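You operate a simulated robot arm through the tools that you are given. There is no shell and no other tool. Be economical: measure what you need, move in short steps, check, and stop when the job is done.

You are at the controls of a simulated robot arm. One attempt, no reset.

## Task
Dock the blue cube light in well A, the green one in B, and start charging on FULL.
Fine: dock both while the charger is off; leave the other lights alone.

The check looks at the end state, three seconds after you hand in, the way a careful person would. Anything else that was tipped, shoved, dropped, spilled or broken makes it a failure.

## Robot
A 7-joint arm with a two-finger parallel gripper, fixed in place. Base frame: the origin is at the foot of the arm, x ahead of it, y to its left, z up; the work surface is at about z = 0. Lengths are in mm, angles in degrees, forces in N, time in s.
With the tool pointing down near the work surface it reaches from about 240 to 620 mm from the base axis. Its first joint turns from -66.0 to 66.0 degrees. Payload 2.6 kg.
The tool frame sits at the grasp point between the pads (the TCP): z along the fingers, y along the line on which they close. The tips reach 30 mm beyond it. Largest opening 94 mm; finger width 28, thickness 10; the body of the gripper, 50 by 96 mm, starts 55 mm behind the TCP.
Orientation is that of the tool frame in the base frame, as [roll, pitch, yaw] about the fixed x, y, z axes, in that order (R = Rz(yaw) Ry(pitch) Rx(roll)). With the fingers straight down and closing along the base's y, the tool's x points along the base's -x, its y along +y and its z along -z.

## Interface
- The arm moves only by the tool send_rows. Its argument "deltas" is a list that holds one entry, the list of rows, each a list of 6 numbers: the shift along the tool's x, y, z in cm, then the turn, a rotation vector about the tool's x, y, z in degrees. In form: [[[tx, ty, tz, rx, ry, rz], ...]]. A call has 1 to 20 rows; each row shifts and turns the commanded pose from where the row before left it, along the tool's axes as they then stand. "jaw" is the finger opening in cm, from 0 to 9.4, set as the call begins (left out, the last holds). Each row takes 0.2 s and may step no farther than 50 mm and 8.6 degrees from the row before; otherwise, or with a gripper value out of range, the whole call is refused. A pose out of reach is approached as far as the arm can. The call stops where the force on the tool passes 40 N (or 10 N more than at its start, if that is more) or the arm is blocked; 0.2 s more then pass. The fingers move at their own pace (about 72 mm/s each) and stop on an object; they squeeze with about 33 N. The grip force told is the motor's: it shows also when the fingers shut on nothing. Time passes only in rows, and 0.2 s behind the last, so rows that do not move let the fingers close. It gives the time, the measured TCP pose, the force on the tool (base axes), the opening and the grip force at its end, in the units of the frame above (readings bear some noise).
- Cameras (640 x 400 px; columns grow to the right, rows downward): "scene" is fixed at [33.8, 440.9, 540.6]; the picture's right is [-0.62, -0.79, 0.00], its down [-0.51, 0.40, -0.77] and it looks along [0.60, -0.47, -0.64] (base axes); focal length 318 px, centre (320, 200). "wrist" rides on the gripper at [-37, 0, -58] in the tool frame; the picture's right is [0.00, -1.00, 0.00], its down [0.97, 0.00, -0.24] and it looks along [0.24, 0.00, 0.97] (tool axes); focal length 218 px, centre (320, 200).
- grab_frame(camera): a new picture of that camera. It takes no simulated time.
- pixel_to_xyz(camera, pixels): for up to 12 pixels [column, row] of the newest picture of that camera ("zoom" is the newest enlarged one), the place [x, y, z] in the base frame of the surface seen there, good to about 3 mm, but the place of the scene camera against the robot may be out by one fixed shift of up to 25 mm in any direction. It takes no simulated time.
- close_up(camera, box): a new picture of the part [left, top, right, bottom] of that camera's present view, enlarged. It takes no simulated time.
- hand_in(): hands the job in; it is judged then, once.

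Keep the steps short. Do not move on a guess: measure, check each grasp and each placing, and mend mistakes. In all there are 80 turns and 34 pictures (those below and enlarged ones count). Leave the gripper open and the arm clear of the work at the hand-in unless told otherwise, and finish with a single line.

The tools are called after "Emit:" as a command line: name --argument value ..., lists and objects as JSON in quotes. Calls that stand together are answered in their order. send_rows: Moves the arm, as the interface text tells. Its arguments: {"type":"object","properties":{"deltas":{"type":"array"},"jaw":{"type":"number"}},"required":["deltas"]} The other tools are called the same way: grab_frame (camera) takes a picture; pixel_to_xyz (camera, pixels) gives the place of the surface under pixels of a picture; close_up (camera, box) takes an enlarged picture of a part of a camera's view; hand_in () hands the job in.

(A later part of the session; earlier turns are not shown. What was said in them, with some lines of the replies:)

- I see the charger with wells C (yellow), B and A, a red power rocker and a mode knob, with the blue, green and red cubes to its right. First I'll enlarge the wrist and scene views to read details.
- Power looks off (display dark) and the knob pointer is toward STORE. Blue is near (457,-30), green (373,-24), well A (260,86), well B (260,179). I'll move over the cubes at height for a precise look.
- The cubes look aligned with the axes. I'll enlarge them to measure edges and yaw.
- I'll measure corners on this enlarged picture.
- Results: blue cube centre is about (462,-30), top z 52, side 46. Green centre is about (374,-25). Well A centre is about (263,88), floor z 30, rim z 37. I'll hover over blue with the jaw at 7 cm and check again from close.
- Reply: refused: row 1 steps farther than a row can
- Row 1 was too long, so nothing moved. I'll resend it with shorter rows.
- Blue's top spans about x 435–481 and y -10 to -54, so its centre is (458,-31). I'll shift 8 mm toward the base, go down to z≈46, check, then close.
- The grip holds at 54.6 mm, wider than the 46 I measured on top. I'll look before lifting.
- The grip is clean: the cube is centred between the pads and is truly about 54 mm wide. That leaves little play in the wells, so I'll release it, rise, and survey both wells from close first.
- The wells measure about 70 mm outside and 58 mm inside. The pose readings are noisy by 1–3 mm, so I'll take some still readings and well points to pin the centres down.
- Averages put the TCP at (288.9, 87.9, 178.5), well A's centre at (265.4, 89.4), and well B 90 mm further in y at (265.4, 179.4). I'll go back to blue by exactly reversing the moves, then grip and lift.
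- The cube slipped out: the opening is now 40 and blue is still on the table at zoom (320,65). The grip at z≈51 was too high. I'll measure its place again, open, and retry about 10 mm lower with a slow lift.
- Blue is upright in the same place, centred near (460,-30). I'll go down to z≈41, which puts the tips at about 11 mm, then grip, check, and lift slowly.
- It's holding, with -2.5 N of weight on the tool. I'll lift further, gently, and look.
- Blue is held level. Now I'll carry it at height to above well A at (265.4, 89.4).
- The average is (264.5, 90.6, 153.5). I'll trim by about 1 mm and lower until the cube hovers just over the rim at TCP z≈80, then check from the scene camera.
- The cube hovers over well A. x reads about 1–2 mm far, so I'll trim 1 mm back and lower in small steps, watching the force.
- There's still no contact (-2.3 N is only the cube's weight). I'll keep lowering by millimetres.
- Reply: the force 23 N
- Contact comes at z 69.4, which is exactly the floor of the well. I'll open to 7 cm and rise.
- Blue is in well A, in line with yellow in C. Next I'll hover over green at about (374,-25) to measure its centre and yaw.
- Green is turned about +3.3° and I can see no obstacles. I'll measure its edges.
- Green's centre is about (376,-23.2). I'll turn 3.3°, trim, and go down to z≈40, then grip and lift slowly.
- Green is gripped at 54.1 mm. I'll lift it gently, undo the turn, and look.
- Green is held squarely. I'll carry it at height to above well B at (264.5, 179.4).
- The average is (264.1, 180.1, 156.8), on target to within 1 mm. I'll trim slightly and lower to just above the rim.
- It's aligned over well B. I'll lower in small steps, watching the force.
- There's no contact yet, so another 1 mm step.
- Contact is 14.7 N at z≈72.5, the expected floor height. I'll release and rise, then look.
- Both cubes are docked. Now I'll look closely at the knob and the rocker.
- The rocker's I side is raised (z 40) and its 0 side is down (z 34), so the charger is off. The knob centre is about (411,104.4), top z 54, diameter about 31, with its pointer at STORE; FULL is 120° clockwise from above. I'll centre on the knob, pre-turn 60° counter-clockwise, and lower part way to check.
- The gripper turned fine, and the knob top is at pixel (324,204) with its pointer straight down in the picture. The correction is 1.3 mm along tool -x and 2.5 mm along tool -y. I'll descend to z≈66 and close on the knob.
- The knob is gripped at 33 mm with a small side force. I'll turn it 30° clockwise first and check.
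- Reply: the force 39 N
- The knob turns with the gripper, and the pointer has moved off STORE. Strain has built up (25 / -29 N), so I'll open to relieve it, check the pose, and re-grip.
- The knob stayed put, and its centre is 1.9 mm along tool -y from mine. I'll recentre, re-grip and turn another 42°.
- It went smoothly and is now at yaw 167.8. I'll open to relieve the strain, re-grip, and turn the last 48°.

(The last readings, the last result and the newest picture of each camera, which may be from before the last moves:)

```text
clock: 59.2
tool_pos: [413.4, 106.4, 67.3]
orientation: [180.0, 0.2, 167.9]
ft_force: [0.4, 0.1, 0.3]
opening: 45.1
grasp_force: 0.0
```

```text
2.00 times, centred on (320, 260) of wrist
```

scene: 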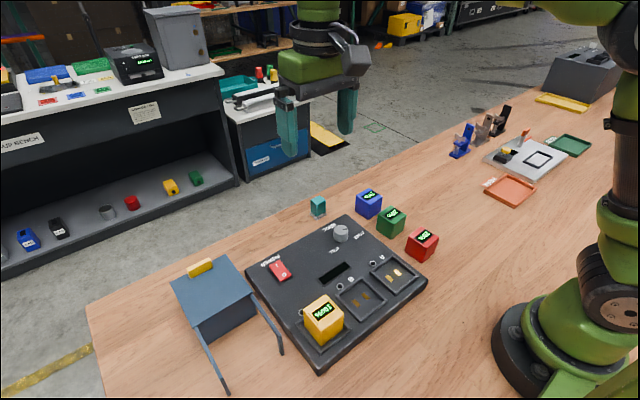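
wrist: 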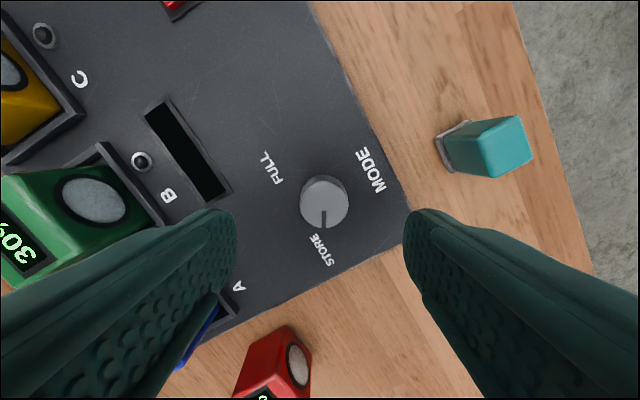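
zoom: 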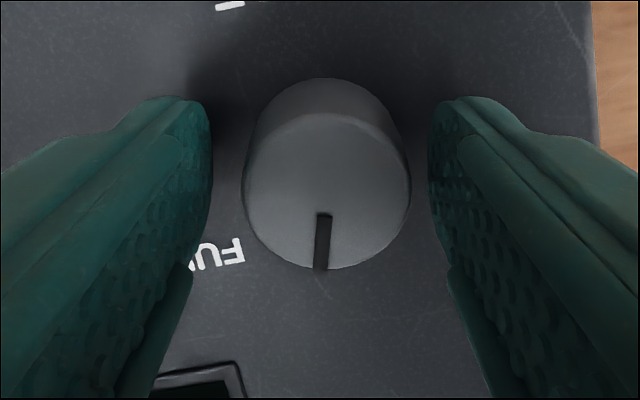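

Emit:
send_rows --deltas '[[[0, -0.1, 0.1, 0, 0, 0], [0, 0, 0, 0, 0, 0]]]'

Emit:
send_rows --deltas '[[[0, 0, 0, 0, 0, 0], [0, 0, 0, 0, 0, 0], [0, 0, 0, 0, 0, 0]]]' --jaw 2.4

Emit:
send_rows --deltas '[[[0, 0, 0, 0, 0, 6.2], [0, 0, 0, 0, 0, 6.2], [0, 0, 0, 0, 0, 6.2], [0, 0, 0, 0, 0, 6.2], [0, 0, 0, 0, 0, 6.2], [0, 0, 0, 0, 0, 6.2], [0, 0, 0, 0, 0, 6.2], [0, 0, 0, 0, 0, 6.2], [0, 0, 0, 0, 0, 0]]]'

```text
clock: 59.8
tool_pos: [412.9, 105.7, 65.1]
orientation: [180.0, 0.1, 167.8]
ft_force: [0.1, -0.2, 0.3]
opening: 45.0
grasp_force: 0.1
```

```text
clock: 60.6
tool_pos: [412.9, 104.8, 65.6]
orientation: [-179.9, 0.1, 168.0]
ft_force: [-1.5, -4.8, 0.6]
opening: 32.7
grasp_force: 45.1
```

```text
clock: 62.1
tool_pos: [411.8, 102.4, 66.4]
orientation: [-179.8, 0.0, 127.5]
ft_force: [-0.8, -1.5, 2.4]
opening: 32.8
grasp_force: 45.0
stopped in row 7: the force on the tool passed its limit (the readings are from after the stop); the commanded pose is now the measured one
```

It stopped at yaw 127.5 on force, possibly the knob's end stop. I'll open, rise and look.

Emit:
send_rows --deltas '[[[0, 0, 0, 0, 0, 0], [0, 0, 0, 0, 0, 0], [0, 0, -2, 0, 0, 0], [0, 0, -4, 0, 0, 0], [0, 0, -4, 0, 0, 0], [0, 0, 0, 0, 0, 0]]]' --jaw 7.0

Emit:
close_up --camera "wrist" --box '[200, 100, 440, 300]'

```text
clock: 63.5
tool_pos: [411.6, 100.7, 167.5]
orientation: [-180.0, 0.1, 127.4]
ft_force: [0.2, 0.2, 0.0]
opening: 70.0
grasp_force: 0.1
```

```text
2.00 times, centred on (320, 200) of wrist
```

zoom: 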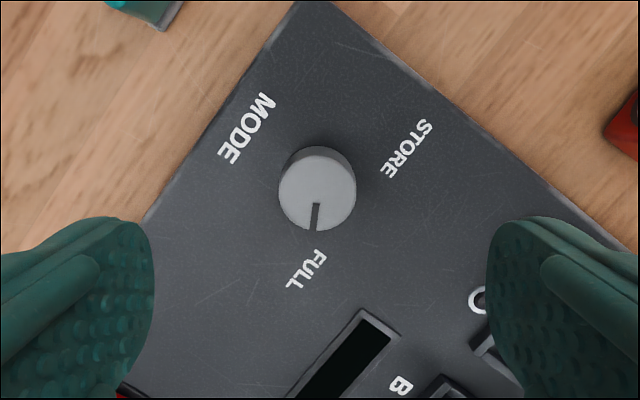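

The pointer now points at FULL: the knob reached its stop and the pointer lines up with the label. Next is the rocker, and I'll check the height of the blue stand beside it for clearance.

Emit:
pixel_to_xyz --camera "scene" --pixels '[[212, 285], [245, 292], [200, 268], [195, 313], [258, 300], [281, 350], [278, 272], [272, 264], [285, 276], [220, 263]]'

```text
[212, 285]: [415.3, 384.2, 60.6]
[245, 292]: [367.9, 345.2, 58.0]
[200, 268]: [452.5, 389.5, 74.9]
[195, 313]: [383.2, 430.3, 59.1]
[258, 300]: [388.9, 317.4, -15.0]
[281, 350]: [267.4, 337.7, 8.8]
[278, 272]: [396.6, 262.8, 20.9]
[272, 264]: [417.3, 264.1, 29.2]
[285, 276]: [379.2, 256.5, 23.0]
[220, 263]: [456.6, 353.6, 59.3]
```

The stand is at most about 90 mm tall, so the gripper body (≥119 mm while pressing) clears it. I'll close the jaw, turn to yaw 90 so the tip is narrow along x, and go above the rocker's I side at (425,264).

Emit:
send_rows --deltas '[[[0, 0, 0, 0, 0, 7.48], [0, 0, 0, 0, 0, 7.48], [0, 0, 0, 0, 0, 7.48], [0, 0, 0, 0, 0, 7.48], [0, 0, 0, 0, 0, 7.48], [3.5, 0.3, 0, 0, 0, 0], [3.5, 0.3, 0, 0, 0, 0], [3.5, 0.3, 0, 0, 0, 0], [3.5, 0.3, 0, 0, 0, 0], [2.3, 0.1, 0, 0, 0, 0], [0, 0, 0, 0, 0, 0]]]' --jaw 0

Emit:
send_rows --deltas '[[[0, 0, 3, 0, 0, 0], [0, 0, 3, 0, 0, 0], [0, 0, 0, 0, 0, 0]]]'

Emit:
grab_frame --camera "wrist"

```text
clock: 66.0
tool_pos: [423.1, 265.8, 168.4]
orientation: [-180.0, 0.1, 90.2]
ft_force: [0.3, -0.4, 0.3]
opening: 0.1
grasp_force: 32.8
```

```text
clock: 66.8
tool_pos: [423.8, 264.0, 106.9]
orientation: [-180.0, 0.1, 90.1]
ft_force: [-0.5, -0.8, 0.1]
opening: 0.1
grasp_force: 33.0
```

```text
5 pictures are left
```

wrist: 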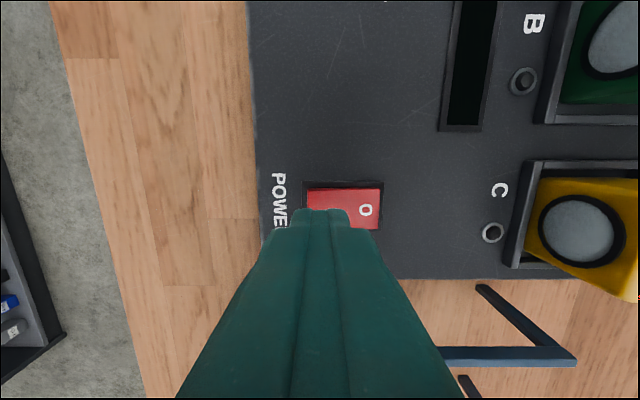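

The tip is over the rocker's I half and centred in y. I'll go down to just above it, then press in small steps.

Emit:
send_rows --deltas '[[[0, 0, 1.5, 0, 0, 0], [0, 0, 1.5, 0, 0, 0], [0, 0, 0, 0, 0, 0]]]'

Emit:
send_rows --deltas '[[[0, 0, 0.2, 0, 0, 0], [0, 0, 0.2, 0, 0, 0], [0, 0, 0.2, 0, 0, 0], [0, 0, 0.2, 0, 0, 0], [0, 0, 0, 0, 0, 0]]]'

```text
clock: 67.5
tool_pos: [425.4, 265.2, 74.8]
orientation: [-179.9, 0.1, 90.0]
ft_force: [0.6, 0.3, 0.4]
opening: 0.3
grasp_force: 32.8
```

```text
clock: 68.8
tool_pos: [425.9, 265.0, 69.7]
orientation: [-179.9, 0.1, 90.0]
ft_force: [-11.0, -8.4, 20.9]
opening: 0.0
grasp_force: 33.1
```

I have contact with 21 N on the rocker. I'll press on in 1 mm steps.

Emit:
send_rows --deltas '[[[0, 0, 0.1, 0, 0, 0], [0, 0, 0.1, 0, 0, 0], [0, 0, 0, 0, 0, 0]]]'

Emit:
close_up --camera "scene" --box '[240, 210, 440, 350]'

```text
clock: 69.3
tool_pos: [426.5, 264.0, 68.1]
orientation: [180.0, 0.0, 89.9]
ft_force: [-1.5, -1.3, 4.0]
opening: 0.0
grasp_force: 32.8
stopped in row 2: the force on the tool passed its limit (the readings are from after the stop); the commanded pose is now the measured one
```

```text
2.86 times, centred on (340, 280) of scene
```

zoom: 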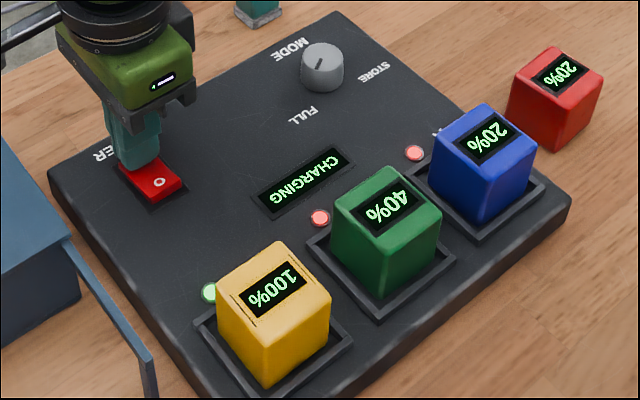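

The display says CHARGING, wells A and B glow red, and the blue and green percentages are rising. I'll lift straight up, open, move clear and check.

Emit:
send_rows --deltas '[[[0, 0, -1, 0, 0, 0], [0, 0, -4, 0, 0, 0], [0, 0, -4, 0, 0, 0], [0, 0, -4, 0, 0, 0], [0, 0, -4, 0, 0, 0], [-3, 0, -3, 0, 0, 0], [-3.5, 0, -2, 0, 0, 0], [-3.5, 0, 0, 0, 0, 0], [0, 0, 0, 0, 0, 0]]]'

Emit:
send_rows --deltas '[[[0, 0, 0, 0, 0, 0], [0, 0, 0, 0, 0, 0], [0, 0, 0, 0, 0, 0], [0, 0, 0, 0, 0, 0]]]' --jaw 9.0

Emit:
grab_frame --camera "wrist"

Emit:
close_up --camera "scene" --box '[240, 190, 440, 350]'

```text
clock: 71.3
tool_pos: [427.3, 164.1, 289.7]
orientation: [-180.0, 0.0, 90.0]
ft_force: [-0.4, 0.1, -0.1]
opening: 0.0
grasp_force: 32.9
```

```text
clock: 72.3
tool_pos: [426.0, 163.7, 289.6]
orientation: [-180.0, 0.0, 90.0]
ft_force: [-0.4, 0.3, 0.1]
opening: 90.3
grasp_force: 0.0
```

```text
3 pictures are left
```

wrist: 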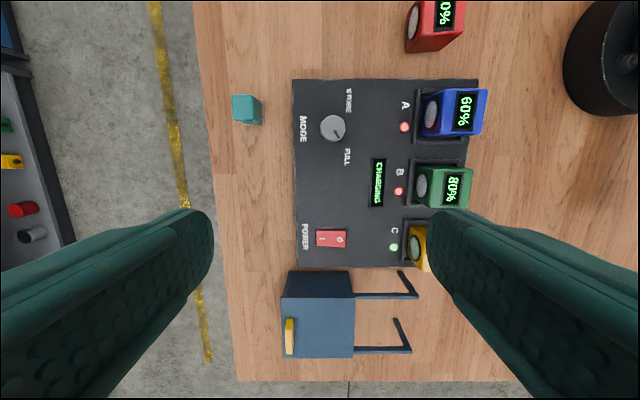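

```text
2.50 times, centred on (340, 270) of scene
```

zoom: 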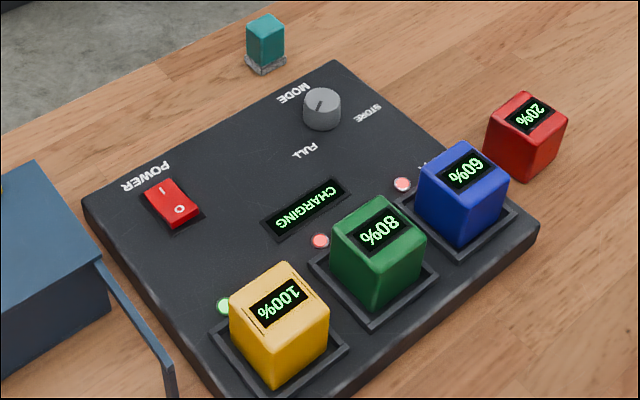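

Charging continues and everything is in place. I'll enlarge the knob once more to confirm the pointer angle against FULL.

Emit:
close_up --camera "wrist" --box '[290, 75, 490, 200]'

```text
3.20 times, centred on (390, 138) of wrist
```

zoom: 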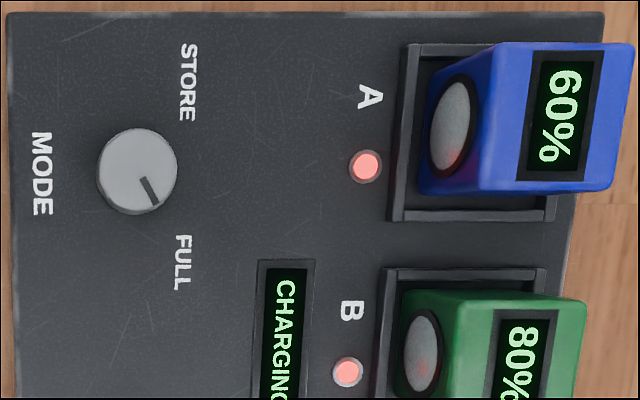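

The pointer is at FULL, blue is in A and green in B, both charging, and the gripper is open and clear. I'm handing in.

Emit:
hand_in

```text
The job is handed in.
```

Blue is docked in well A and green in well B, both docked with the charger off; the mode knob is on FULL, the charger shows CHARGING, the other lights were left alone, and the job is handed in.
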